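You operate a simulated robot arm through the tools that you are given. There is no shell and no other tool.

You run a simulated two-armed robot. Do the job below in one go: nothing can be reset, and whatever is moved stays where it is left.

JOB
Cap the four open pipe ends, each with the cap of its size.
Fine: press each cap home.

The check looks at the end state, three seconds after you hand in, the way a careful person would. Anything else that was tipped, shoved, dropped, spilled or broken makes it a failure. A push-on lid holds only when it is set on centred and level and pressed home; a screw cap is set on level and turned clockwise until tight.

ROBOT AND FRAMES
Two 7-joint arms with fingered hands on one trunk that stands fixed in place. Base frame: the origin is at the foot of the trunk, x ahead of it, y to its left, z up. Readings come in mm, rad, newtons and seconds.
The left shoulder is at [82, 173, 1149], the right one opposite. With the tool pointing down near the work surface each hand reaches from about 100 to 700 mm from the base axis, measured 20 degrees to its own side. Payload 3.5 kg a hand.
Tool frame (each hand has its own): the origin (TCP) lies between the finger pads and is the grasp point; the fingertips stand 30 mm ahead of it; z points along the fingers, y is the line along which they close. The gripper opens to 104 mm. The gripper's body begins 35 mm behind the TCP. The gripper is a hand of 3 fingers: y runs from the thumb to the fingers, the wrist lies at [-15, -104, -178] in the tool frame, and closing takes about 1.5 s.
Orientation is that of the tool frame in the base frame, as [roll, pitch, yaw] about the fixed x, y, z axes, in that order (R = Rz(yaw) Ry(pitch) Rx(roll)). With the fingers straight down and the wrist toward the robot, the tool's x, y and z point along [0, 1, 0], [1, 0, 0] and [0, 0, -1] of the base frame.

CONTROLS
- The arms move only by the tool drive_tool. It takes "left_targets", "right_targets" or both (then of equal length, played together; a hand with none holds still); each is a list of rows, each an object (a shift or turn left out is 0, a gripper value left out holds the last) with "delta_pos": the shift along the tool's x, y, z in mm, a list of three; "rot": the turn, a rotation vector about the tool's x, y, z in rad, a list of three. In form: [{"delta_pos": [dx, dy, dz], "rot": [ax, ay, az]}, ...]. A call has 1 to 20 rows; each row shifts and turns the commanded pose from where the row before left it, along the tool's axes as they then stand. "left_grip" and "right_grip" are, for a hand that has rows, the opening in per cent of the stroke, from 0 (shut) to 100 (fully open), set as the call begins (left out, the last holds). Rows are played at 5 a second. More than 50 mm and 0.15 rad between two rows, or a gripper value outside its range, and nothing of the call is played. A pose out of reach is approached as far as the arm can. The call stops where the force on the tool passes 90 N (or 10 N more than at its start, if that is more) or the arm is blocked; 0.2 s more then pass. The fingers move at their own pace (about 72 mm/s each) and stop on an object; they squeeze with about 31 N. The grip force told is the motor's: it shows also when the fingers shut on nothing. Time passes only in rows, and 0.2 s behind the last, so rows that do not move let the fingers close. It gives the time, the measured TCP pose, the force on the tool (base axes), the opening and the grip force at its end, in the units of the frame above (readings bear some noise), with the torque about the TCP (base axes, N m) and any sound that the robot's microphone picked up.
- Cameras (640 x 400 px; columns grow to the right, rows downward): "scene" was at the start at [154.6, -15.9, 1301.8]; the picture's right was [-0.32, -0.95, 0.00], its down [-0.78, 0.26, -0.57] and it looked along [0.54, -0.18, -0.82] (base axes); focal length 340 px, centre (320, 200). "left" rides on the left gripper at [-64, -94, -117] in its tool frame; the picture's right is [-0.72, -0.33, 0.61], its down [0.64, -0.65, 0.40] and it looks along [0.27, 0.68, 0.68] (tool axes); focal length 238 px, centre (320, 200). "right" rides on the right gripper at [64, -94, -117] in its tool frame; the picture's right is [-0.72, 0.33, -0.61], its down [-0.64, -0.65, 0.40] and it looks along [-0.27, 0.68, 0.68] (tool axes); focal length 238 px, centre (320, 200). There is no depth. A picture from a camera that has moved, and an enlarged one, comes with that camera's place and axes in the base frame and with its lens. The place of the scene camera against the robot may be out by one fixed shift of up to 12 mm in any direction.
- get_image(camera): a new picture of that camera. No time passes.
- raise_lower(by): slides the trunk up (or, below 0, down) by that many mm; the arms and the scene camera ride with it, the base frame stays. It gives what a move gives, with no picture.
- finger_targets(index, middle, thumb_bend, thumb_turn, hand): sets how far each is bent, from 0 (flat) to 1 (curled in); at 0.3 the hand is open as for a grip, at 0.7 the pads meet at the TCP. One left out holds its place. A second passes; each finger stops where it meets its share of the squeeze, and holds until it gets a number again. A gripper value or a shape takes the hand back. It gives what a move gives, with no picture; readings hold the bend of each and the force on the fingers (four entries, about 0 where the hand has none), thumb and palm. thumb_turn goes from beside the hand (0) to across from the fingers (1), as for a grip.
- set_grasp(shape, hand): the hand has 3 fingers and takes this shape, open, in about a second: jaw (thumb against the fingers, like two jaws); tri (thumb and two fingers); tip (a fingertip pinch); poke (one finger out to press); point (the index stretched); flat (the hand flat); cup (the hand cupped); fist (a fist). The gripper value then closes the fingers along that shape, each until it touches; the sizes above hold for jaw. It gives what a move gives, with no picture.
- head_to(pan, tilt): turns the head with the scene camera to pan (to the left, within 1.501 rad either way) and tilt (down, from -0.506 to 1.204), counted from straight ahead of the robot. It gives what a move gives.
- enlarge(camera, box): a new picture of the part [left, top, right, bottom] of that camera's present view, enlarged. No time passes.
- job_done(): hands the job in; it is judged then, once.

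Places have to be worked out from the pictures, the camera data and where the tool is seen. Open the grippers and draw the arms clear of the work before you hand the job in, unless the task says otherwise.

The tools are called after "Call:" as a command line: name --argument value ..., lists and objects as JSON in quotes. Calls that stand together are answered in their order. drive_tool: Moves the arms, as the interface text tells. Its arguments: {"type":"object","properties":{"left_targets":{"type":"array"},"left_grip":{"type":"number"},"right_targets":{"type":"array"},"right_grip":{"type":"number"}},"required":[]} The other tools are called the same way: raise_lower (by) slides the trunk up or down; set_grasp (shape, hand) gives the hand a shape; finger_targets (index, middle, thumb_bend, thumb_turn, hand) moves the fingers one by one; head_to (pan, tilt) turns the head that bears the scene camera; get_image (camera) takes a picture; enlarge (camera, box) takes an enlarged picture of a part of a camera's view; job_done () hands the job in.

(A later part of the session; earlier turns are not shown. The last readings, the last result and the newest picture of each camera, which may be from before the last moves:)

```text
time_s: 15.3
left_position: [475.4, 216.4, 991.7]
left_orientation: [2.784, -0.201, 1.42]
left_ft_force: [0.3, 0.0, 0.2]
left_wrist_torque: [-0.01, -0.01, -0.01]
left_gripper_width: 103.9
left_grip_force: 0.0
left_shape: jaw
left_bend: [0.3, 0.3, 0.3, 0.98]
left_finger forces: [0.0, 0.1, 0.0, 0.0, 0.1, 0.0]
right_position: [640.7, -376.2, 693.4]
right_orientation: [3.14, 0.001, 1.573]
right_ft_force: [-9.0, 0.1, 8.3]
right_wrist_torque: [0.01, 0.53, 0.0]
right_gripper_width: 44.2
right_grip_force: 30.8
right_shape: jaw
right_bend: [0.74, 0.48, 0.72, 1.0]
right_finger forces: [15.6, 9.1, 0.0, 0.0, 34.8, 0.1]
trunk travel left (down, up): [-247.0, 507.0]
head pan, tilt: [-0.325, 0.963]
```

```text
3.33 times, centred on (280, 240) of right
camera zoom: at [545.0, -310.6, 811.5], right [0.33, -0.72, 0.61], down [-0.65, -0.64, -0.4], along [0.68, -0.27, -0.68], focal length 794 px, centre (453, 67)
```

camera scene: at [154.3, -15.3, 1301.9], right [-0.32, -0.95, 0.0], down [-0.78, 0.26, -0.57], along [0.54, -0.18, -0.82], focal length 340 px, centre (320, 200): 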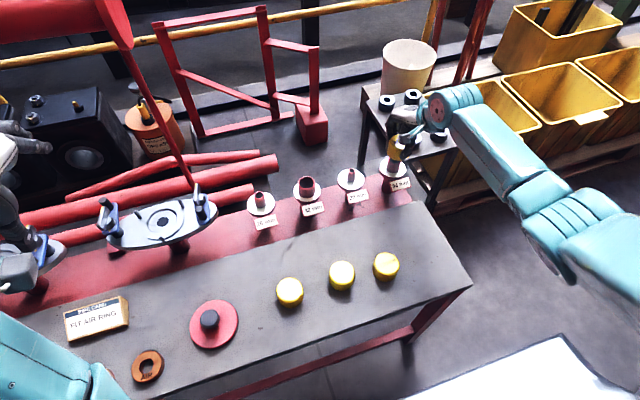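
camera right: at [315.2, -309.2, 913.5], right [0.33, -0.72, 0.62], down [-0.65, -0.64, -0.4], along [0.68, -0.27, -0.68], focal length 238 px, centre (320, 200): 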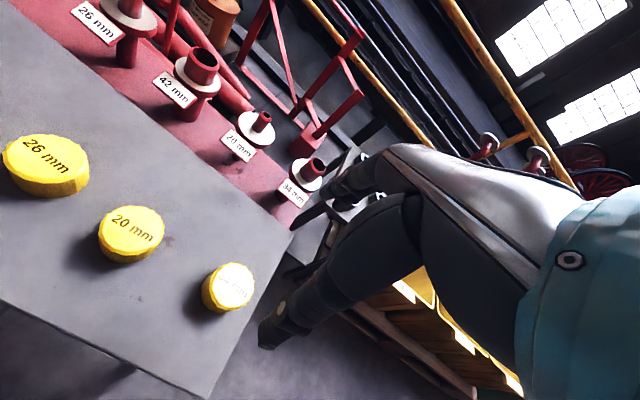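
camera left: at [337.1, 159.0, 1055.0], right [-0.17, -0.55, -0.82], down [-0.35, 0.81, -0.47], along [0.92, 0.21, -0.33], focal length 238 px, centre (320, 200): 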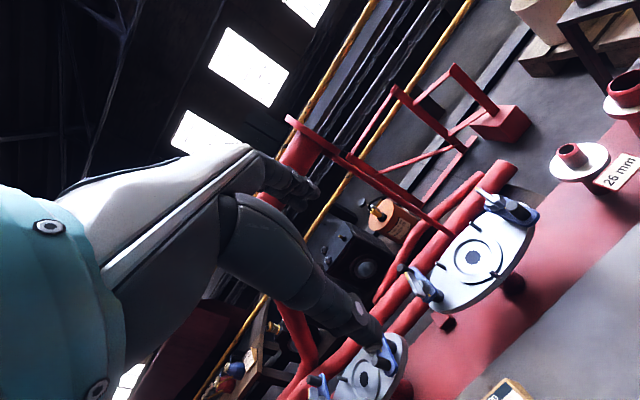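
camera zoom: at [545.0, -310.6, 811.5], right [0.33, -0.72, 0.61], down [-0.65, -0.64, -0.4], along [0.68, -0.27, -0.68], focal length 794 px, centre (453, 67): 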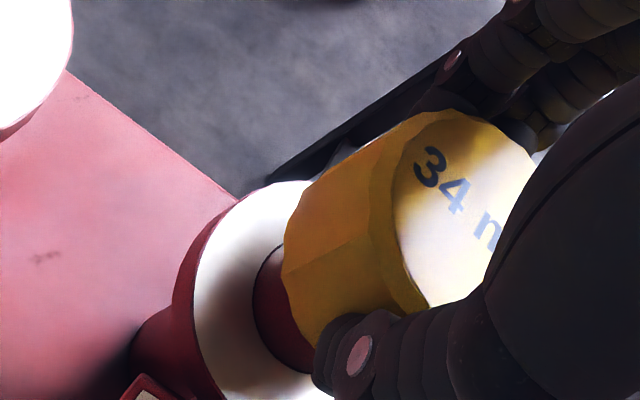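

There is contact: 9 N in -x and 8 N upward. The rim seems slightly past the pipe in +x, so I'll back off 2.5 mm in x and see how the force changes.

Call:
drive_tool --right_targets '[{"delta_pos": [0, -2.5, 0]}, {"delta_pos": [0, 0, 0]}]'

Call:
enlarge --camera "scene" --box '[380, 130, 430, 190]'

Call:
enlarge --camera "right" --box '[220, 180, 340, 300]'

```text
time_s: 15.9
left_position: [476.9, 215.7, 990.9]
left_orientation: [2.785, -0.201, 1.421]
left_ft_force: [-0.5, -0.1, 0.4]
left_wrist_torque: [-0.03, -0.01, -0.01]
left_gripper_width: 104.2
left_grip_force: 0.1
left_shape: jaw
left_bend: [0.3, 0.3, 0.3, 0.98]
left_finger forces: [0.0, 0.0, 0.0, 0.0, 0.0, 0.0]
right_position: [639.1, -374.8, 693.1]
right_orientation: [-3.141, 0.002, 1.571]
right_ft_force: [-1.6, 1.3, 1.9]
right_wrist_torque: [0.01, 0.13, 0.0]
right_gripper_width: 43.9
right_grip_force: 30.7
right_shape: jaw
right_bend: [0.74, 0.48, 0.72, 1.0]
right_finger forces: [17.6, 11.0, 0.0, 0.0, 31.0, 0.0]
trunk travel left (down, up): [-247.0, 507.0]
head pan, tilt: [-0.325, 0.963]
```

```text
6.67 times, centred on (405, 160) of scene
camera zoom: at [154.3, -15.7, 1301.8], right [-0.32, -0.95, 0.0], down [-0.78, 0.26, -0.57], along [0.54, -0.18, -0.82], focal length 2269 px, centre (-247, 467)
```

zoom: 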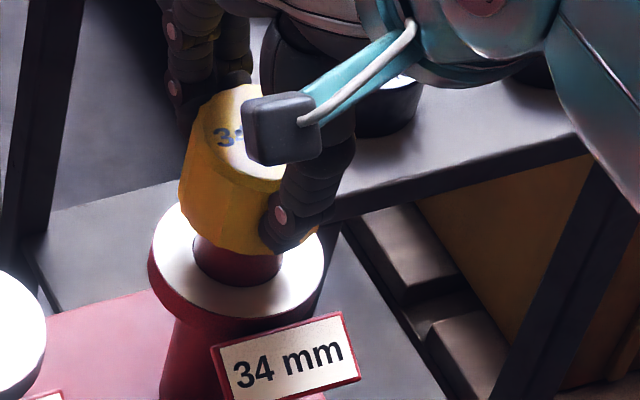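

```text
3.33 times, centred on (280, 240) of right
camera zoom: at [543.4, -310.7, 810.6], right [0.33, -0.72, 0.61], down [-0.65, -0.64, -0.4], along [0.68, -0.27, -0.68], focal length 794 px, centre (453, 67)
```

zoom: 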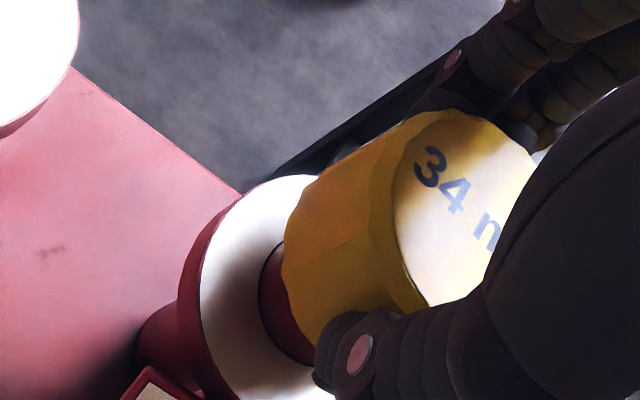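

The force dropped to about 2 N, so the cap looks centred at the pipe mouth. I'll ease it down 4 mm and see whether it resists laterally or slides on.

Call:
drive_tool --right_targets '[{"delta_pos": [0, 0, 2]}, {"delta_pos": [0, 0, 2]}, {"delta_pos": [0, 0, 0]}]'

Call:
enlarge --camera "scene" --box '[380, 130, 430, 190]'

Call:
enlarge --camera "right" --box '[220, 180, 340, 300]'

```text
time_s: 16.7
left_position: [475.0, 216.7, 991.2]
left_orientation: [2.783, -0.201, 1.421]
left_ft_force: [0.6, -0.3, -0.3]
left_wrist_torque: [-0.02, 0.01, 0.0]
left_gripper_width: 103.9
left_grip_force: 0.0
left_shape: jaw
left_bend: [0.3, 0.3, 0.3, 0.98]
left_finger forces: [0.1, 0.0, 0.0, 0.0, 0.1, 0.0]
right_position: [637.6, -374.9, 689.7]
right_orientation: [3.141, 0.002, 1.569]
right_ft_force: [-1.2, 0.1, -0.3]
right_wrist_torque: [-0.01, -0.04, 0.0]
right_gripper_width: 44.2
right_grip_force: 31.2
right_shape: jaw
right_bend: [0.74, 0.48, 0.72, 1.0]
right_finger forces: [18.0, 11.1, 0.1, 0.1, 29.8, 0.1]
trunk travel left (down, up): [-247.0, 507.0]
head pan, tilt: [-0.325, 0.963]
```

```text
6.67 times, centred on (405, 160) of scene
camera zoom: at [153.1, -15.2, 1302.0], right [-0.32, -0.95, 0.0], down [-0.78, 0.26, -0.57], along [0.54, -0.18, -0.82], focal length 2269 px, centre (-247, 467)
```

zoom: 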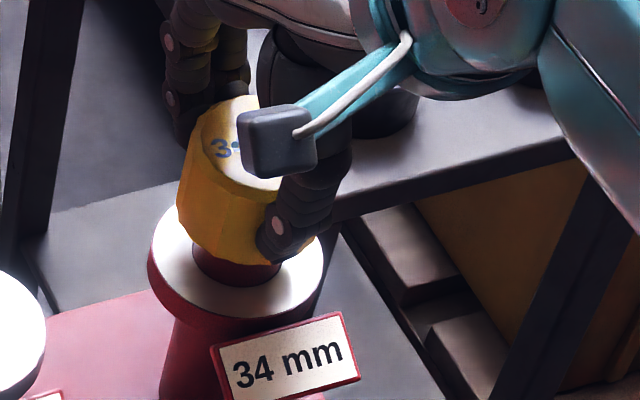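

```text
3.33 times, centred on (280, 240) of right
camera zoom: at [542.6, -310.0, 806.4], right [0.33, -0.72, 0.61], down [-0.65, -0.64, -0.4], along [0.68, -0.27, -0.68], focal length 794 px, centre (453, 67)
```

zoom: 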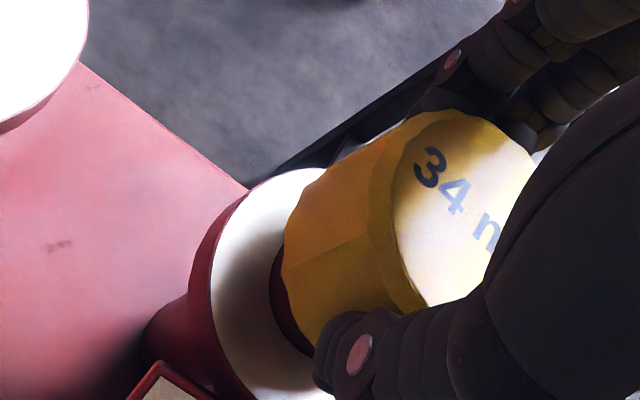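

It slides down with no resistance, so the pipe is inside the cap. I'll continue down in small steps until I feel resistance.

Call:
drive_tool --right_targets '[{"delta_pos": [0, 0, 2]}, {"delta_pos": [0, 0, 2]}, {"delta_pos": [0, 0, 2]}, {"delta_pos": [0, 0, 0]}]'

Call:
enlarge --camera "scene" --box '[380, 130, 430, 190]'

```text
time_s: 17.7
left_position: [474.7, 216.5, 991.7]
left_orientation: [2.785, -0.202, 1.418]
left_ft_force: [0.2, 0.2, 0.3]
left_wrist_torque: [0.0, -0.02, 0.01]
left_gripper_width: 103.7
left_grip_force: 0.1
left_shape: jaw
left_bend: [0.3, 0.3, 0.3, 0.98]
left_finger forces: [0.0, 0.0, 0.0, 0.1, 0.1, 0.0]
right_position: [638.4, -373.1, 683.0]
right_orientation: [-3.14, 0.002, 1.571]
right_ft_force: [-7.1, 1.1, 1.0]
right_wrist_torque: [0.02, 0.27, 0.0]
right_gripper_width: 44.0
right_grip_force: 30.5
right_shape: jaw
right_bend: [0.74, 0.48, 0.72, 1.0]
right_finger forces: [15.5, 9.0, 0.0, 0.0, 33.1, 0.0]
trunk travel left (down, up): [-247.0, 507.0]
head pan, tilt: [-0.325, 0.963]
```

```text
6.67 times, centred on (405, 160) of scene
camera zoom: at [154.0, -15.8, 1301.9], right [-0.32, -0.95, 0.0], down [-0.78, 0.26, -0.57], along [0.54, -0.18, -0.82], focal length 2269 px, centre (-247, 467)
```

zoom: 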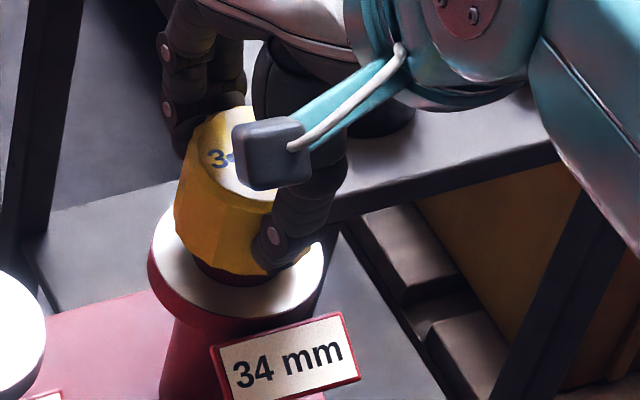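

There is 7 N sideways, so I'll relax 1.2 mm in -x and continue down.

Call:
drive_tool --right_targets '[{"delta_pos": [0, -1.2, 0]}, {"delta_pos": [0, 0, 2]}, {"delta_pos": [0, 0, 2]}, {"delta_pos": [0, 0, 0]}]'

Call:
enlarge --camera "scene" --box '[380, 130, 430, 190]'

```text
time_s: 18.7
left_position: [476.5, 216.0, 991.5]
left_orientation: [2.786, -0.201, 1.419]
left_ft_force: [0.0, -0.5, 0.0]
left_wrist_torque: [0.0, -0.03, 0.01]
left_gripper_width: 103.9
left_grip_force: 0.1
left_shape: jaw
left_bend: [0.3, 0.3, 0.3, 0.98]
left_finger forces: [0.0, 0.0, 0.0, 0.0, 0.0, 0.1]
right_position: [638.6, -375.1, 680.4]
right_orientation: [3.141, 0.002, 1.571]
right_ft_force: [-4.1, 1.3, 1.7]
right_wrist_torque: [0.04, 0.18, -0.01]
right_gripper_width: 44.2
right_grip_force: 31.0
right_shape: jaw
right_bend: [0.74, 0.48, 0.72, 1.0]
right_finger forces: [17.0, 9.6, 0.0, 0.1, 31.6, 0.1]
trunk travel left (down, up): [-247.0, 507.0]
head pan, tilt: [-0.325, 0.963]
```

```text
6.67 times, centred on (405, 160) of scene
camera zoom: at [154.2, -15.7, 1301.9], right [-0.32, -0.95, 0.0], down [-0.78, 0.26, -0.57], along [0.54, -0.18, -0.82], focal length 2269 px, centre (-247, 467)
```

zoom: 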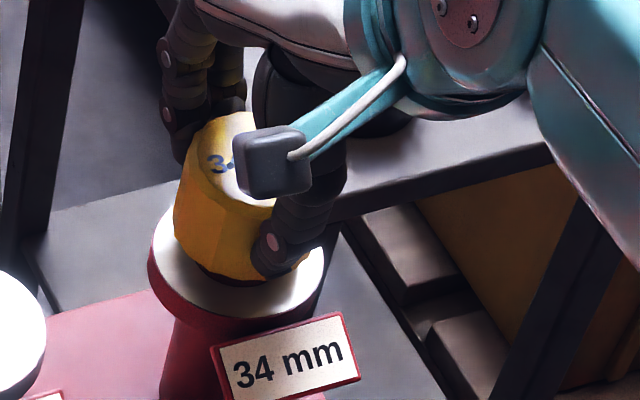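

It is still going down freely. I'll continue lowering in small steps.

Call:
drive_tool --right_targets '[{"delta_pos": [0, -0.8, 0]}, {"delta_pos": [0, 0, 2]}, {"delta_pos": [0, 0, 2]}, {"delta_pos": [0, 0, 0]}]'

Call:
enlarge --camera "scene" --box '[380, 130, 430, 190]'

```text
time_s: 19.7
left_position: [475.7, 215.8, 991.7]
left_orientation: [2.784, -0.202, 1.42]
left_ft_force: [-0.8, 0.0, 0.0]
left_wrist_torque: [0.04, -0.01, 0.01]
left_gripper_width: 103.9
left_grip_force: 0.0
left_shape: jaw
left_bend: [0.3, 0.3, 0.3, 0.98]
left_finger forces: [0.0, 0.0, 0.0, 0.0, 0.0, 0.0]
right_position: [636.8, -375.5, 675.1]
right_orientation: [3.141, 0.001, 1.571]
right_ft_force: [0.5, 0.2, -0.4]
right_wrist_torque: [0.03, -0.02, -0.01]
right_gripper_width: 43.9
right_grip_force: 30.8
right_shape: jaw
right_bend: [0.74, 0.48, 0.72, 1.0]
right_finger forces: [17.9, 11.1, 0.0, 0.1, 29.5, 0.1]
trunk travel left (down, up): [-247.0, 507.0]
head pan, tilt: [-0.325, 0.963]
```

```text
6.67 times, centred on (405, 160) of scene
camera zoom: at [154.7, -15.9, 1301.8], right [-0.32, -0.95, 0.0], down [-0.78, 0.26, -0.57], along [0.54, -0.18, -0.82], focal length 2269 px, centre (-247, 467)
```

zoom: 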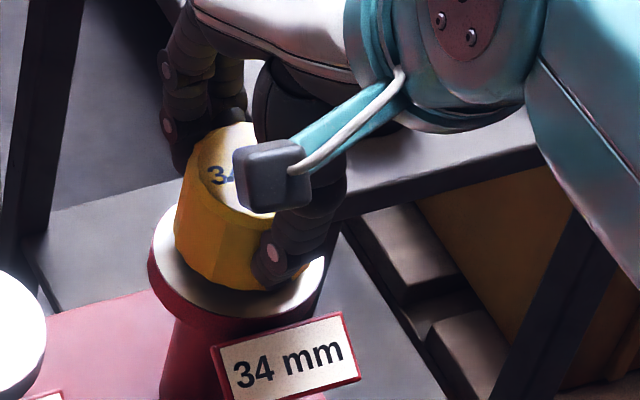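

The side force is zero and the rim is about 12 mm above the flange. I'll continue down, watching for z force.

Call:
drive_tool --right_targets '[{"delta_pos": [0, 0, 2]}, {"delta_pos": [0, 0, 2]}, {"delta_pos": [0, 0, 0]}]'

Call:
enlarge --camera "scene" --box '[380, 130, 430, 190]'

Call:
enlarge --camera "right" --box '[220, 180, 340, 300]'

```text
time_s: 20.5
left_position: [476.1, 214.1, 990.9]
left_orientation: [2.785, -0.202, 1.42]
left_ft_force: [-0.3, -0.2, -0.4]
left_wrist_torque: [0.0, 0.01, -0.04]
left_gripper_width: 103.9
left_grip_force: 0.1
left_shape: jaw
left_bend: [0.3, 0.3, 0.3, 0.98]
left_finger forces: [0.0, 0.1, 0.0, 0.0, 0.1, 0.0]
right_position: [637.2, -376.2, 672.2]
right_orientation: [-3.14, 0.002, 1.571]
right_ft_force: [-0.6, -0.4, -0.8]
right_wrist_torque: [-0.01, 0.03, 0.01]
right_gripper_width: 44.0
right_grip_force: 31.1
right_shape: jaw
right_bend: [0.74, 0.48, 0.72, 1.0]
right_finger forces: [18.0, 11.2, 0.1, 0.1, 29.4, 0.0]
trunk travel left (down, up): [-247.0, 507.0]
head pan, tilt: [-0.325, 0.963]
```

```text
6.67 times, centred on (405, 160) of scene
camera zoom: at [154.7, -15.9, 1301.8], right [-0.32, -0.95, 0.0], down [-0.78, 0.26, -0.57], along [0.54, -0.18, -0.82], focal length 2269 px, centre (-247, 467)
```

zoom: 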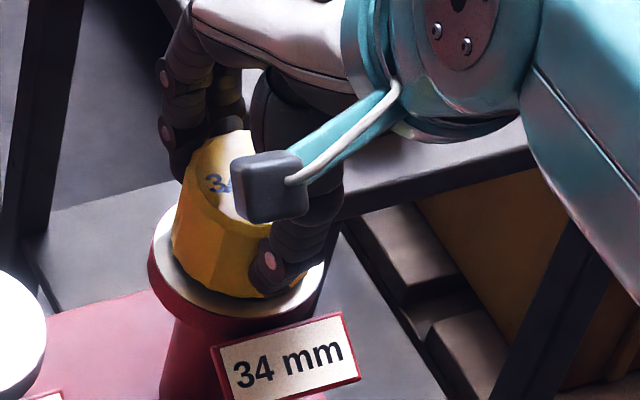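

```text
3.33 times, centred on (280, 240) of right
camera zoom: at [541.5, -310.7, 788.2], right [0.33, -0.72, 0.61], down [-0.65, -0.64, -0.4], along [0.68, -0.27, -0.68], focal length 794 px, centre (453, 67)
```

zoom: 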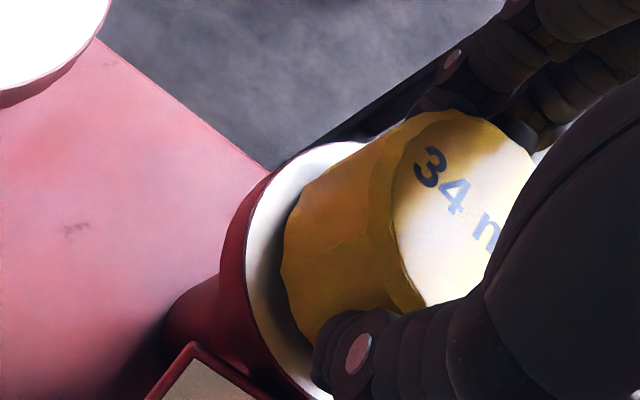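

There is still no resistance, with the rim about 7 mm above the flange. I'll continue slowly.

Call:
drive_tool --right_targets '[{"delta_pos": [0, 0, 1.5]}, {"delta_pos": [0, 0, 1.5]}, {"delta_pos": [0, 0, 0]}]'

Call:
enlarge --camera "scene" --box '[380, 130, 430, 190]'

```text
time_s: 21.3
left_position: [474.9, 216.6, 991.7]
left_orientation: [2.783, -0.201, 1.421]
left_ft_force: [-0.1, -0.2, -0.1]
left_wrist_torque: [-0.02, -0.01, -0.01]
left_gripper_width: 104.2
left_grip_force: 0.1
left_shape: jaw
left_bend: [0.3, 0.3, 0.3, 0.98]
left_finger forces: [0.1, 0.1, 0.0, 0.0, 0.0, 0.1]
right_position: [636.4, -374.4, 671.3]
right_orientation: [-3.141, 0.0, 1.57]
right_ft_force: [-9.3, 4.1, 10.3]
right_wrist_torque: [0.1, 0.28, 0.07]
right_gripper_width: 44.3
right_grip_force: 30.9
right_shape: jaw
right_bend: [0.74, 0.48, 0.72, 1.0]
right_finger forces: [16.9, 9.5, 0.1, 0.0, 35.1, 0.1]
trunk travel left (down, up): [-247.0, 507.0]
head pan, tilt: [-0.325, 0.963]
heard: snap
```

```text
6.67 times, centred on (405, 160) of scene
camera zoom: at [152.9, -14.9, 1302.1], right [-0.32, -0.95, 0.0], down [-0.78, 0.26, -0.57], along [0.54, -0.18, -0.82], focal length 2269 px, centre (-247, 467)
```

zoom: 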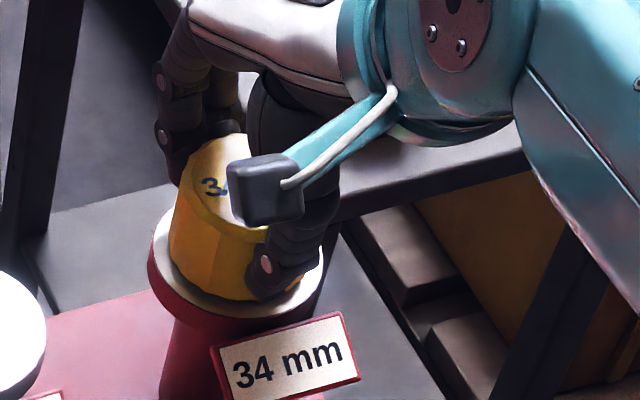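

I heard a snap with about 10 N upward, so the 34 cap is seated. I'll open the hand and rise straight up.

Call:
drive_tool --right_targets '[{"delta_pos": [0, 0, 0]}, {"delta_pos": [0, 0, 0]}, {"delta_pos": [0, 0, 0]}, {"delta_pos": [0, 0, 0]}, {"delta_pos": [0, 0, 0]}, {"delta_pos": [0, 0, -10]}, {"delta_pos": [0, 0, -20]}, {"delta_pos": [0, 0, -30]}, {"delta_pos": [0, 0, 0]}]' --right_grip 100

Call:
enlarge --camera "scene" --box '[340, 110, 460, 210]'

Call:
get_image --camera "right"

```text
time_s: 23.3
left_position: [476.4, 215.3, 991.8]
left_orientation: [2.785, -0.2, 1.421]
left_ft_force: [-0.2, 0.5, 0.3]
left_wrist_torque: [0.0, 0.01, 0.0]
left_gripper_width: 104.0
left_grip_force: 0.1
left_shape: jaw
left_bend: [0.3, 0.3, 0.3, 0.98]
left_finger forces: [0.0, 0.0, 0.0, 0.0, 0.1, 0.0]
right_position: [636.4, -376.8, 729.0]
right_orientation: [3.14, 0.001, 1.572]
right_ft_force: [0.8, -0.4, -1.0]
right_wrist_torque: [0.0, -0.04, 0.01]
right_gripper_width: 103.7
right_grip_force: 0.2
right_shape: jaw
right_bend: [0.3, 0.3, 0.3, 0.98]
right_finger forces: [0.1, 0.0, 0.1, 0.1, 0.0, 0.0]
trunk travel left (down, up): [-247.0, 507.0]
head pan, tilt: [-0.325, 0.963]
```

```text
4.00 times, centred on (400, 160) of scene
camera zoom: at [154.7, -15.9, 1301.8], right [-0.32, -0.95, 0.0], down [-0.78, 0.26, -0.57], along [0.54, -0.18, -0.82], focal length 1361 px, centre (0, 360)
```

zoom: 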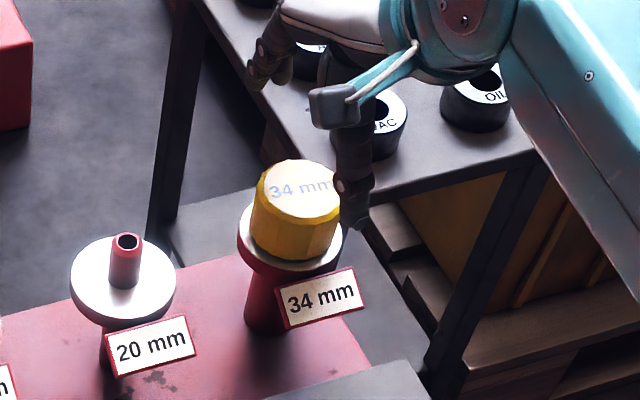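

```text
taken
camera right: at [541.4, -311.3, 845.3], right [0.33, -0.72, 0.61], down [-0.65, -0.64, -0.4], along [0.68, -0.27, -0.68], focal length 238 px, centre (320, 200)
```

right: 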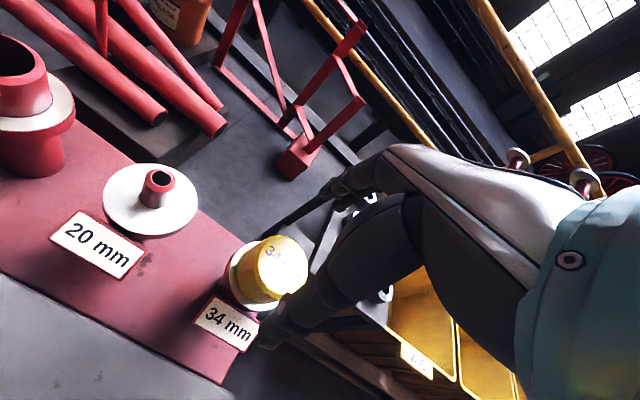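

The 34 cap is seated level on its pipe. Scene rays show the pipes evenly spaced 115 mm along y at constant x. I'll move above the 20 cap, estimated at (394, -254), using the same hand-to-cap offset.

Call:
drive_tool --right_targets '[{"delta_pos": [0, -38.8, 0]}, {"delta_pos": [20, -38.8, 0]}, {"delta_pos": [26, -38.8, 0]}, {"delta_pos": [26, -38.8, 0]}, {"delta_pos": [26, -38.8, 0]}, {"delta_pos": [27, -38.8, 0]}, {"delta_pos": [0, 0, 29]}, {"delta_pos": [0, 0, 25]}, {"delta_pos": [0, 0, 0]}]'

Call:
enlarge --camera "right" --box '[180, 100, 420, 320]'

Call:
enlarge --camera "scene" --box '[340, 200, 460, 290]'

```text
time_s: 25.3
left_position: [475.7, 214.5, 990.0]
left_orientation: [2.786, -0.201, 1.419]
left_ft_force: [0.3, -0.8, 0.4]
left_wrist_torque: [0.0, 0.01, 0.01]
left_gripper_width: 103.7
left_grip_force: 0.0
left_shape: jaw
left_bend: [0.3, 0.3, 0.3, 0.98]
left_finger forces: [0.1, 0.0, 0.0, 0.0, 0.0, 0.0]
right_position: [401.6, -249.8, 673.7]
right_orientation: [3.142, 0.002, 1.571]
right_ft_force: [0.2, 0.2, 0.0]
right_wrist_torque: [0.02, 0.0, -0.03]
right_gripper_width: 103.6
right_grip_force: 0.0
right_shape: jaw
right_bend: [0.3, 0.3, 0.3, 0.98]
right_finger forces: [0.1, 0.0, 0.0, 0.0, 0.1, 0.1]
trunk travel left (down, up): [-247.0, 507.0]
head pan, tilt: [-0.325, 0.963]
```

```text
1.82 times, centred on (300, 210) of right
camera zoom: at [307.2, -185.6, 790.0], right [0.33, -0.72, 0.61], down [-0.65, -0.64, -0.4], along [0.68, -0.27, -0.68], focal length 433 px, centre (356, 182)
```

zoom: 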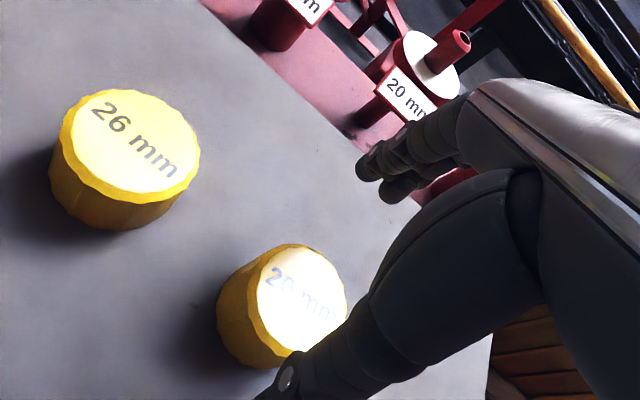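

```text
4.44 times, centred on (400, 245) of scene
camera zoom: at [154.5, -15.8, 1301.8], right [-0.32, -0.95, 0.0], down [-0.78, 0.26, -0.57], along [0.54, -0.18, -0.82], focal length 1513 px, centre (-36, 0)
```

zoom: 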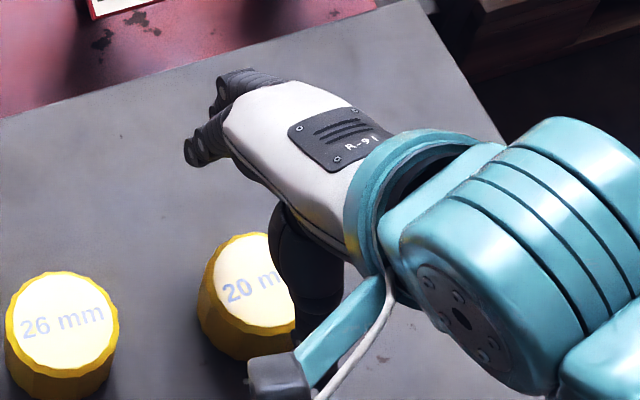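

The 20 cap is at about (395, -251.4) in the right-camera estimate. I'll shift (+3, -1.6) to reproduce the earlier hand-to-cap offset and descend toward z≈632.

Call:
drive_tool --right_targets '[{"delta_pos": [-1.6, 3, 0]}, {"delta_pos": [0, 0, 14]}, {"delta_pos": [0, 0, 14]}, {"delta_pos": [0, 0, 12]}, {"delta_pos": [0, 0, 0]}]'

Call:
enlarge --camera "right" --box '[180, 100, 420, 320]'

Call:
enlarge --camera "scene" --box '[340, 200, 460, 290]'

```text
time_s: 26.5
left_position: [476.3, 216.0, 991.3]
left_orientation: [2.785, -0.201, 1.419]
left_ft_force: [-0.9, 0.2, -1.3]
left_wrist_torque: [-0.03, -0.01, -0.04]
left_gripper_width: 103.9
left_grip_force: 0.1
left_shape: jaw
left_bend: [0.3, 0.3, 0.3, 0.98]
left_finger forces: [0.0, 0.0, 0.1, 0.0, 0.0, 0.0]
right_position: [406.2, -252.8, 635.8]
right_orientation: [3.141, 0.002, 1.571]
right_ft_force: [-0.7, 1.0, 0.0]
right_wrist_torque: [0.0, -0.01, -0.04]
right_gripper_width: 103.9
right_grip_force: 0.1
right_shape: jaw
right_bend: [0.3, 0.3, 0.3, 0.98]
right_finger forces: [0.1, 0.1, 0.0, 0.0, 0.0, 0.1]
trunk travel left (down, up): [-247.0, 507.0]
head pan, tilt: [-0.325, 0.963]
```

```text
1.82 times, centred on (300, 210) of right
camera zoom: at [311.4, -187.3, 752.0], right [0.33, -0.72, 0.61], down [-0.65, -0.64, -0.4], along [0.68, -0.27, -0.68], focal length 433 px, centre (356, 182)
```

zoom: 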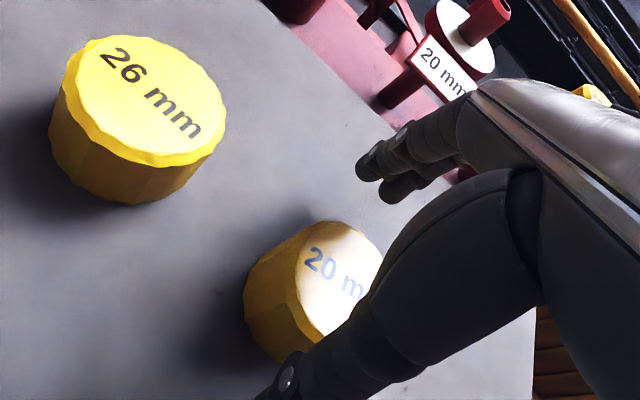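

```text
4.44 times, centred on (400, 245) of scene
camera zoom: at [154.6, -15.9, 1301.8], right [-0.32, -0.95, 0.0], down [-0.78, 0.26, -0.57], along [0.54, -0.18, -0.82], focal length 1513 px, centre (-36, 0)
```

zoom: 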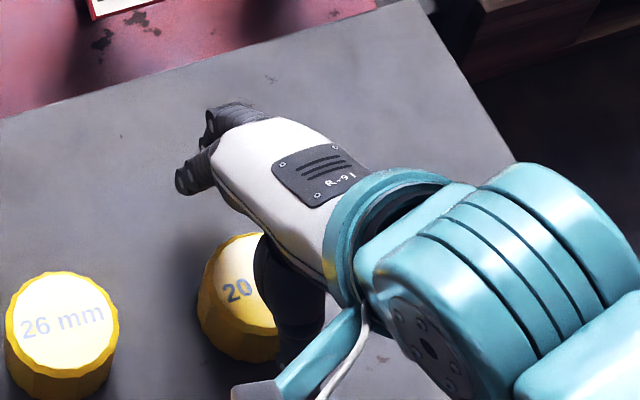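

The cap sits between the fingers with clearance on the thumb side. I'll descend the last 14 mm to the same grip height as before.

Call:
drive_tool --right_targets '[{"delta_pos": [0, 0, 5]}, {"delta_pos": [0, 0, 5]}, {"delta_pos": [0, 0, 4]}, {"delta_pos": [0, 0, 0]}]'

Call:
enlarge --camera "right" --box '[180, 100, 420, 320]'

```text
time_s: 27.5
left_position: [476.3, 215.8, 991.7]
left_orientation: [2.787, -0.201, 1.419]
left_ft_force: [-0.1, 0.6, 0.6]
left_wrist_torque: [-0.01, 0.03, 0.01]
left_gripper_width: 103.9
left_grip_force: 0.0
left_shape: jaw
left_bend: [0.3, 0.3, 0.3, 0.98]
left_finger forces: [0.0, 0.1, 0.0, 0.0, 0.1, 0.0]
right_position: [407.1, -251.1, 621.6]
right_orientation: [-3.141, 0.002, 1.571]
right_ft_force: [-1.3, 0.2, 0.3]
right_wrist_torque: [-0.01, 0.02, 0.04]
right_gripper_width: 103.8
right_grip_force: 0.1
right_shape: jaw
right_bend: [0.3, 0.3, 0.3, 0.98]
right_finger forces: [0.0, 0.0, 0.0, 0.1, 0.1, 0.0]
trunk travel left (down, up): [-247.0, 507.0]
head pan, tilt: [-0.325, 0.963]
```

```text
1.82 times, centred on (300, 210) of right
camera zoom: at [312.2, -187.0, 737.4], right [0.33, -0.72, 0.61], down [-0.65, -0.64, -0.4], along [0.68, -0.27, -0.68], focal length 433 px, centre (356, 182)
```

zoom: 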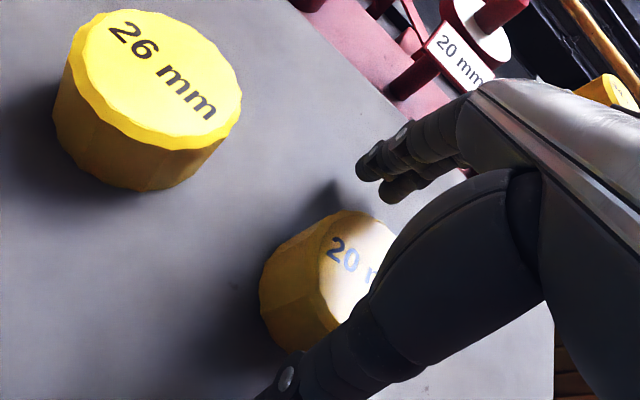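

Compared with the 34 grasp reference, the hand is about 4 mm too far in +x. I'll correct that and close the grip.

Call:
drive_tool --right_targets '[{"delta_pos": [0, -4, 0]}, {"delta_pos": [0, 0, 0]}]'

Call:
drive_tool --right_targets '[{"delta_pos": [0, 0, 0]}, {"delta_pos": [0, 0, 0]}, {"delta_pos": [0, 0, 0]}, {"delta_pos": [0, 0, 0]}, {"delta_pos": [0, 0, 0]}, {"delta_pos": [0, 0, 0]}, {"delta_pos": [0, 0, 0]}, {"delta_pos": [0, 0, 0]}]' --right_grip 0

Call:
enlarge --camera "right" --box '[180, 100, 420, 320]'

Call:
enlarge --camera "right" --box '[220, 180, 340, 300]'

```text
time_s: 28.1
left_position: [475.7, 215.4, 990.9]
left_orientation: [2.786, -0.2, 1.418]
left_ft_force: [-0.1, 0.7, 0.1]
left_wrist_torque: [-0.02, 0.03, -0.04]
left_gripper_width: 103.7
left_grip_force: 0.1
left_shape: jaw
left_bend: [0.3, 0.3, 0.3, 0.98]
left_finger forces: [0.0, 0.0, 0.0, 0.0, 0.0, 0.0]
right_position: [403.9, -251.8, 621.3]
right_orientation: [3.141, 0.002, 1.571]
right_ft_force: [0.8, 0.0, 0.2]
right_wrist_torque: [0.01, 0.03, 0.01]
right_gripper_width: 103.7
right_grip_force: 0.1
right_shape: jaw
right_bend: [0.3, 0.3, 0.3, 0.98]
right_finger forces: [0.1, 0.0, 0.0, 0.0, 0.0, 0.1]
trunk travel left (down, up): [-247.0, 507.0]
head pan, tilt: [-0.325, 0.963]
```

```text
time_s: 29.9
left_position: [475.2, 216.5, 991.7]
left_orientation: [2.785, -0.203, 1.42]
left_ft_force: [-0.5, -0.2, 0.3]
left_wrist_torque: [-0.03, 0.0, -0.03]
left_gripper_width: 104.0
left_grip_force: 0.1
left_shape: jaw
left_bend: [0.3, 0.3, 0.3, 0.98]
left_finger forces: [0.0, 0.0, 0.1, 0.0, 0.0, 0.0]
right_position: [403.9, -251.5, 620.9]
right_orientation: [3.141, 0.001, 1.571]
right_ft_force: [-1.2, -0.3, -0.1]
right_wrist_torque: [-0.03, -0.02, -0.03]
right_gripper_width: 45.3
right_grip_force: 31.6
right_shape: jaw
right_bend: [0.74, 0.46, 0.72, 1.0]
right_finger forces: [15.3, 10.2, 0.0, 0.1, 28.0, 0.0]
trunk travel left (down, up): [-247.0, 507.0]
head pan, tilt: [-0.325, 0.963]
```

```text
1.82 times, centred on (300, 210) of right
camera zoom: at [308.5, -186.8, 737.7], right [0.33, -0.72, 0.61], down [-0.65, -0.64, -0.4], along [0.68, -0.27, -0.68], focal length 433 px, centre (356, 182)
```

zoom: 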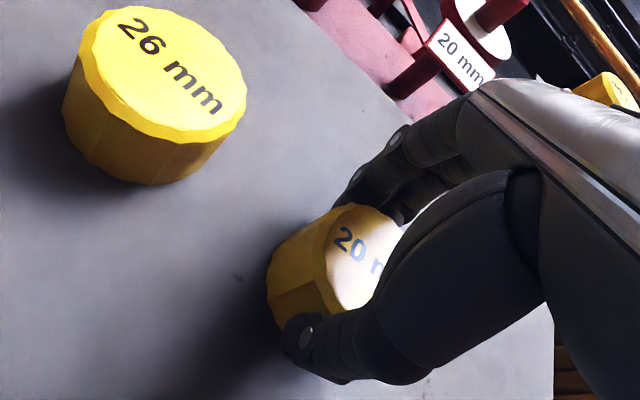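

```text
3.33 times, centred on (280, 240) of right
camera zoom: at [308.5, -186.8, 737.7], right [0.33, -0.72, 0.61], down [-0.65, -0.64, -0.4], along [0.68, -0.27, -0.68], focal length 794 px, centre (453, 67)
```

zoom: 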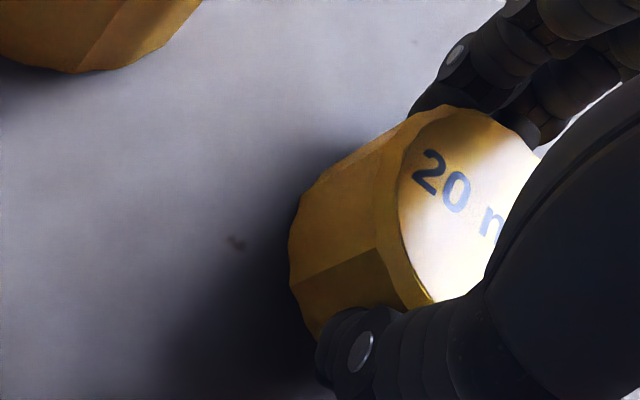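

The grasp matches the 34 reference to within about 1 mm. I'll lift to z≈730 and carry the cap to above the 20 pipe at TCP (636.5, -259.5).

Call:
drive_tool --right_targets '[{"delta_pos": [0, 0, -5]}, {"delta_pos": [0, 0, -15]}, {"delta_pos": [0, 0, -30]}, {"delta_pos": [0, 0, -30]}, {"delta_pos": [0, 0, -28]}, {"delta_pos": [-2, 40, 0]}, {"delta_pos": [-2, 40, 0]}, {"delta_pos": [-2, 40, 0]}, {"delta_pos": [-2, 40, 0]}, {"delta_pos": [0, 40, 0]}, {"delta_pos": [0, 32, 0]}, {"delta_pos": [0, 0, 0]}]'

Call:
enlarge --camera "scene" --box '[320, 130, 400, 210]'

Call:
enlarge --camera "right" --box '[220, 180, 340, 300]'

```text
time_s: 32.5
left_position: [477.0, 215.5, 991.6]
left_orientation: [2.786, -0.2, 1.421]
left_ft_force: [-0.8, 0.0, -0.2]
left_wrist_torque: [0.02, 0.02, 0.0]
left_gripper_width: 103.7
left_grip_force: 0.0
left_shape: jaw
left_bend: [0.3, 0.3, 0.3, 0.98]
left_finger forces: [0.0, 0.0, 0.1, 0.1, 0.1, 0.0]
right_position: [638.1, -261.5, 729.3]
right_orientation: [-3.142, 0.0, 1.572]
right_ft_force: [-0.5, 0.2, -1.2]
right_wrist_torque: [0.01, 0.0, -0.01]
right_gripper_width: 44.9
right_grip_force: 31.0
right_shape: jaw
right_bend: [0.74, 0.46, 0.72, 1.0]
right_finger forces: [15.5, 10.3, 0.1, 0.0, 28.0, 0.1]
trunk travel left (down, up): [-247.0, 507.0]
head pan, tilt: [-0.325, 0.963]
```

```text
5.00 times, centred on (360, 170) of scene
camera zoom: at [154.7, -15.9, 1301.8], right [-0.32, -0.95, 0.0], down [-0.78, 0.26, -0.57], along [0.54, -0.18, -0.82], focal length 1702 px, centre (120, 350)
```

zoom: 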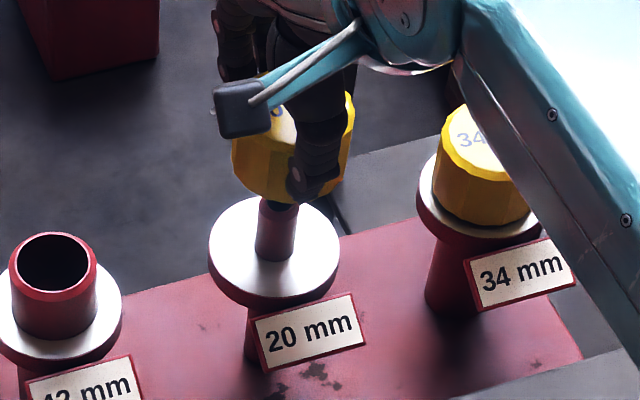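

```text
3.33 times, centred on (280, 240) of right
camera zoom: at [541.7, -197.0, 845.1], right [0.33, -0.72, 0.61], down [-0.65, -0.64, -0.4], along [0.68, -0.27, -0.68], focal length 794 px, centre (453, 67)
```

zoom: 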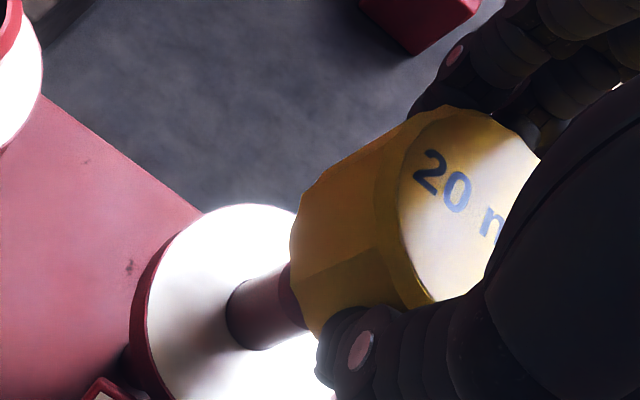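

Bearings from both cameras put the cap 2–3 mm off laterally. I'll shift (+0.5, +2.2) and lower to just above the pipe mouth.

Call:
drive_tool --right_targets '[{"delta_pos": [2.2, 0.5, 0]}, {"delta_pos": [0, 0, 10]}, {"delta_pos": [0, 0, 10]}, {"delta_pos": [0, 0, 9]}, {"delta_pos": [0, 0, 0]}]'

Call:
enlarge --camera "scene" --box '[330, 135, 390, 205]'

Call:
enlarge --camera "right" --box '[220, 180, 340, 300]'

```text
time_s: 33.7
left_position: [475.7, 214.5, 991.4]
left_orientation: [2.785, -0.202, 1.419]
left_ft_force: [0.6, -0.2, 0.3]
left_wrist_torque: [-0.04, 0.04, 0.03]
left_gripper_width: 103.6
left_grip_force: 0.0
left_shape: jaw
left_bend: [0.3, 0.3, 0.3, 0.98]
left_finger forces: [0.0, 0.0, 0.1, 0.0, 0.0, 0.0]
right_position: [637.0, -258.2, 699.7]
right_orientation: [-3.139, 0.001, 1.572]
right_ft_force: [-0.6, -0.3, -1.0]
right_wrist_torque: [-0.01, -0.01, 0.01]
right_gripper_width: 44.9
right_grip_force: 30.7
right_shape: jaw
right_bend: [0.74, 0.46, 0.72, 1.0]
right_finger forces: [15.6, 10.3, 0.0, 0.1, 27.9, 0.1]
trunk travel left (down, up): [-247.0, 507.0]
head pan, tilt: [-0.325, 0.963]
```

```text
5.71 times, centred on (360, 170) of scene
camera zoom: at [154.7, -15.9, 1301.8], right [-0.32, -0.95, 0.0], down [-0.78, 0.26, -0.57], along [0.54, -0.18, -0.82], focal length 1945 px, centre (91, 371)
```

zoom: 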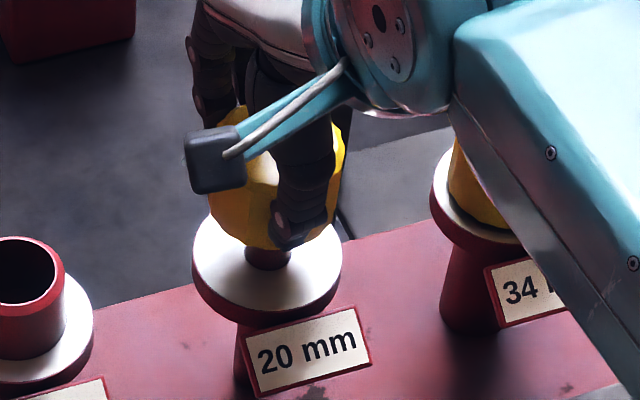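

```text
3.33 times, centred on (280, 240) of right
camera zoom: at [541.6, -193.8, 816.5], right [0.33, -0.72, 0.61], down [-0.65, -0.64, -0.4], along [0.68, -0.27, -0.68], focal length 794 px, centre (453, 67)
```

zoom: 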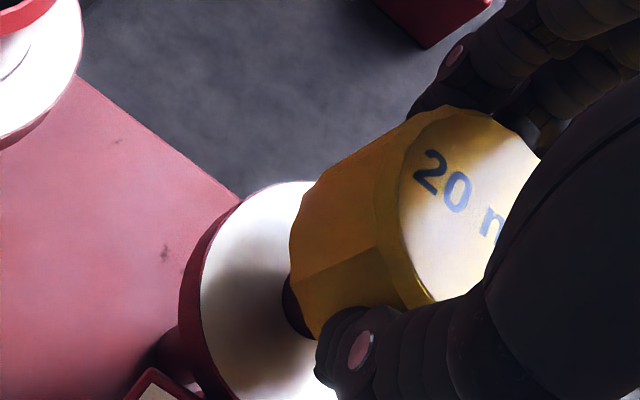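

Lateral alignment looks good. I'll zoom in further to check the radial alignment before contact.

Call:
enlarge --camera "scene" --box '[340, 150, 380, 195]'

Call:
enlarge --camera "right" --box '[240, 200, 320, 280]'

```text
8.89 times, centred on (360, 172) of scene
camera zoom: at [154.7, -15.9, 1301.8], right [-0.32, -0.95, 0.0], down [-0.78, 0.26, -0.57], along [0.54, -0.18, -0.82], focal length 3025 px, centre (-36, 444)
```

zoom: 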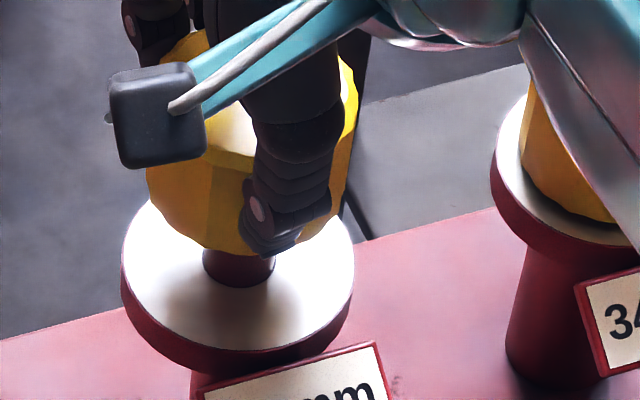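

```text
5.00 times, centred on (280, 240) of right
camera zoom: at [541.6, -193.8, 816.5], right [0.33, -0.72, 0.61], down [-0.65, -0.64, -0.4], along [0.68, -0.27, -0.68], focal length 1192 px, centre (520, 0)
```

zoom: 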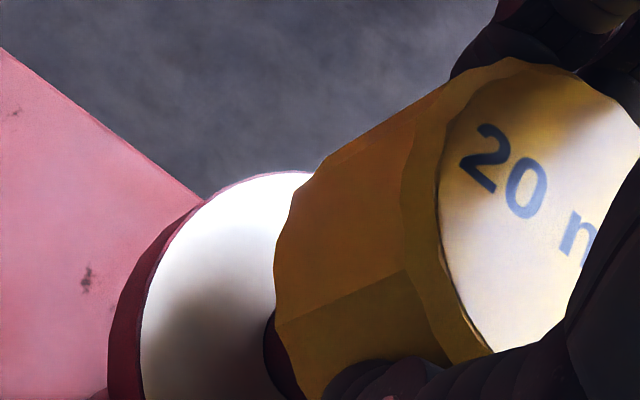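

The rim matches the expected position for a concentric cap about 1–2 mm above the pipe. I'll lower 6 mm in small steps and watch the force.

Call:
drive_tool --right_targets '[{"delta_pos": [0, 0, 1.5]}, {"delta_pos": [0, 0, 1.5]}, {"delta_pos": [0, 0, 1.5]}, {"delta_pos": [0, 0, 0]}]'

Call:
enlarge --camera "scene" --box '[340, 150, 380, 195]'

```text
time_s: 34.7
left_position: [477.0, 215.7, 990.3]
left_orientation: [2.786, -0.203, 1.42]
left_ft_force: [-0.2, -0.4, -0.4]
left_wrist_torque: [-0.01, 0.01, 0.01]
left_gripper_width: 103.8
left_grip_force: 0.1
left_shape: jaw
left_bend: [0.3, 0.3, 0.3, 0.98]
left_finger forces: [0.0, 0.1, 0.1, 0.0, 0.0, 0.0]
right_position: [636.2, -257.8, 695.0]
right_orientation: [-3.142, 0.001, 1.569]
right_ft_force: [-0.5, -0.2, 0.0]
right_wrist_torque: [0.0, 0.02, 0.01]
right_gripper_width: 45.1
right_grip_force: 31.7
right_shape: jaw
right_bend: [0.74, 0.46, 0.72, 1.0]
right_finger forces: [15.5, 10.2, 0.0, 0.0, 27.9, 0.0]
trunk travel left (down, up): [-247.0, 507.0]
head pan, tilt: [-0.325, 0.963]
```

```text
8.89 times, centred on (360, 172) of scene
camera zoom: at [154.7, -15.9, 1301.8], right [-0.32, -0.95, 0.0], down [-0.78, 0.26, -0.57], along [0.54, -0.18, -0.82], focal length 3025 px, centre (-36, 444)
```

zoom: 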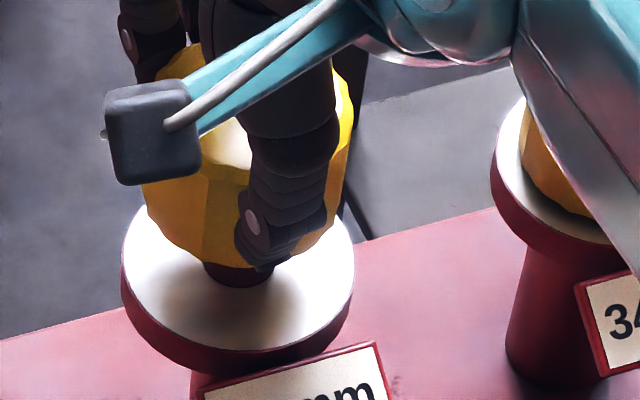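

There is no resistance yet. I'll continue down in small steps.

Call:
drive_tool --right_targets '[{"delta_pos": [0, 0, 1.5]}, {"delta_pos": [0, 0, 1.5]}, {"delta_pos": [0, 0, 1.5]}, {"delta_pos": [0, 0, 0]}]'

Call:
enlarge --camera "scene" --box '[340, 150, 380, 195]'

```text
time_s: 35.7
left_position: [475.6, 216.2, 990.1]
left_orientation: [2.785, -0.202, 1.42]
left_ft_force: [-0.2, 1.4, 0.5]
left_wrist_torque: [-0.01, -0.01, 0.01]
left_gripper_width: 103.8
left_grip_force: 0.0
left_shape: jaw
left_bend: [0.3, 0.3, 0.3, 0.98]
left_finger forces: [0.1, 0.0, 0.0, 0.0, 0.0, 0.0]
right_position: [635.7, -257.5, 691.0]
right_orientation: [3.14, 0.001, 1.57]
right_ft_force: [-0.1, 0.7, -0.1]
right_wrist_torque: [0.0, -0.01, -0.01]
right_gripper_width: 44.8
right_grip_force: 30.8
right_shape: jaw
right_bend: [0.74, 0.47, 0.72, 1.0]
right_finger forces: [15.7, 10.4, 0.0, 0.0, 28.1, 0.0]
trunk travel left (down, up): [-247.0, 507.0]
head pan, tilt: [-0.325, 0.963]
```

```text
8.89 times, centred on (360, 172) of scene
camera zoom: at [154.7, -15.9, 1301.8], right [-0.32, -0.95, 0.0], down [-0.78, 0.26, -0.57], along [0.54, -0.18, -0.82], focal length 3025 px, centre (-36, 444)
```

zoom: 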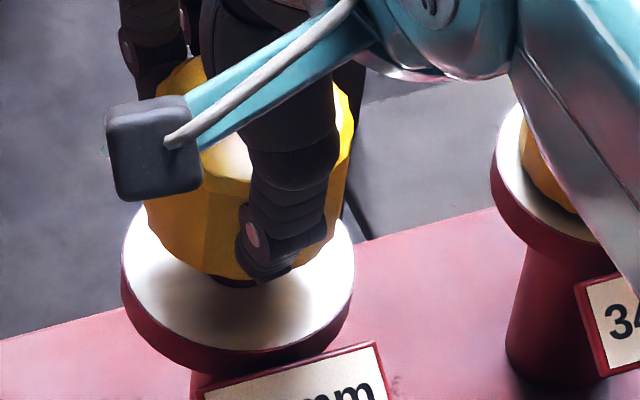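

It is sliding on with about zero force. I'll lower a further 14 mm in small steps.

Call:
drive_tool --right_targets '[{"delta_pos": [0, 0, 2]}, {"delta_pos": [0, 0, 2]}, {"delta_pos": [0, 0, 2]}, {"delta_pos": [0, 0, 2]}, {"delta_pos": [0, 0, 0]}]'

Call:
drive_tool --right_targets '[{"delta_pos": [0, 0, 2]}, {"delta_pos": [0, 0, 2]}, {"delta_pos": [0, 0, 2]}, {"delta_pos": [0, 0, 0]}]'

Call:
enlarge --camera "scene" --box '[340, 150, 380, 195]'

```text
time_s: 36.9
left_position: [476.2, 215.7, 991.0]
left_orientation: [2.786, -0.202, 1.42]
left_ft_force: [-0.1, -0.8, 0.4]
left_wrist_torque: [-0.01, -0.02, 0.0]
left_gripper_width: 104.0
left_grip_force: 0.0
left_shape: jaw
left_bend: [0.3, 0.3, 0.3, 0.98]
left_finger forces: [0.0, 0.0, 0.0, 0.0, 0.0, 0.0]
right_position: [637.0, -258.3, 681.8]
right_orientation: [3.141, 0.001, 1.57]
right_ft_force: [-1.2, 0.6, -0.6]
right_wrist_torque: [0.0, 0.0, 0.01]
right_gripper_width: 44.9
right_grip_force: 30.7
right_shape: jaw
right_bend: [0.74, 0.47, 0.72, 1.0]
right_finger forces: [15.5, 10.3, 0.1, 0.0, 28.3, 0.1]
trunk travel left (down, up): [-247.0, 507.0]
head pan, tilt: [-0.325, 0.963]
```

```text
time_s: 37.9
left_position: [476.8, 215.3, 990.5]
left_orientation: [2.785, -0.202, 1.421]
left_ft_force: [-0.1, 0.0, 0.3]
left_wrist_torque: [0.0, 0.0, -0.02]
left_gripper_width: 103.6
left_grip_force: 0.1
left_shape: jaw
left_bend: [0.3, 0.3, 0.3, 0.98]
left_finger forces: [0.0, 0.0, 0.0, 0.0, 0.0, 0.1]
right_position: [636.4, -258.3, 676.2]
right_orientation: [3.141, 0.002, 1.57]
right_ft_force: [-0.5, -0.1, 0.3]
right_wrist_torque: [0.0, 0.01, 0.01]
right_gripper_width: 44.9
right_grip_force: 31.4
right_shape: jaw
right_bend: [0.74, 0.47, 0.72, 1.0]
right_finger forces: [15.5, 10.4, 0.0, 0.0, 28.1, 0.0]
trunk travel left (down, up): [-247.0, 507.0]
head pan, tilt: [-0.325, 0.963]
```

```text
8.89 times, centred on (360, 172) of scene
camera zoom: at [154.7, -15.9, 1301.8], right [-0.32, -0.95, 0.0], down [-0.78, 0.26, -0.57], along [0.54, -0.18, -0.82], focal length 3025 px, centre (-36, 444)
```

zoom: 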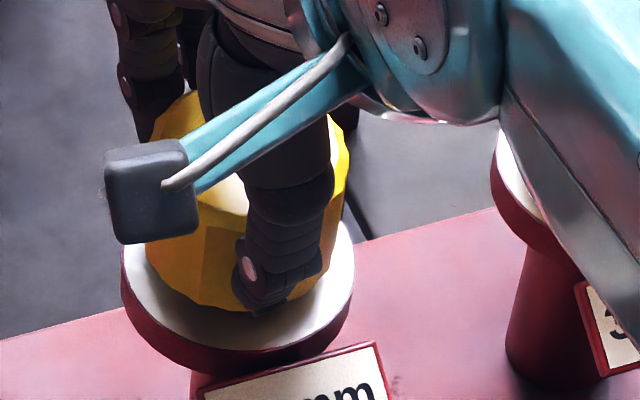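

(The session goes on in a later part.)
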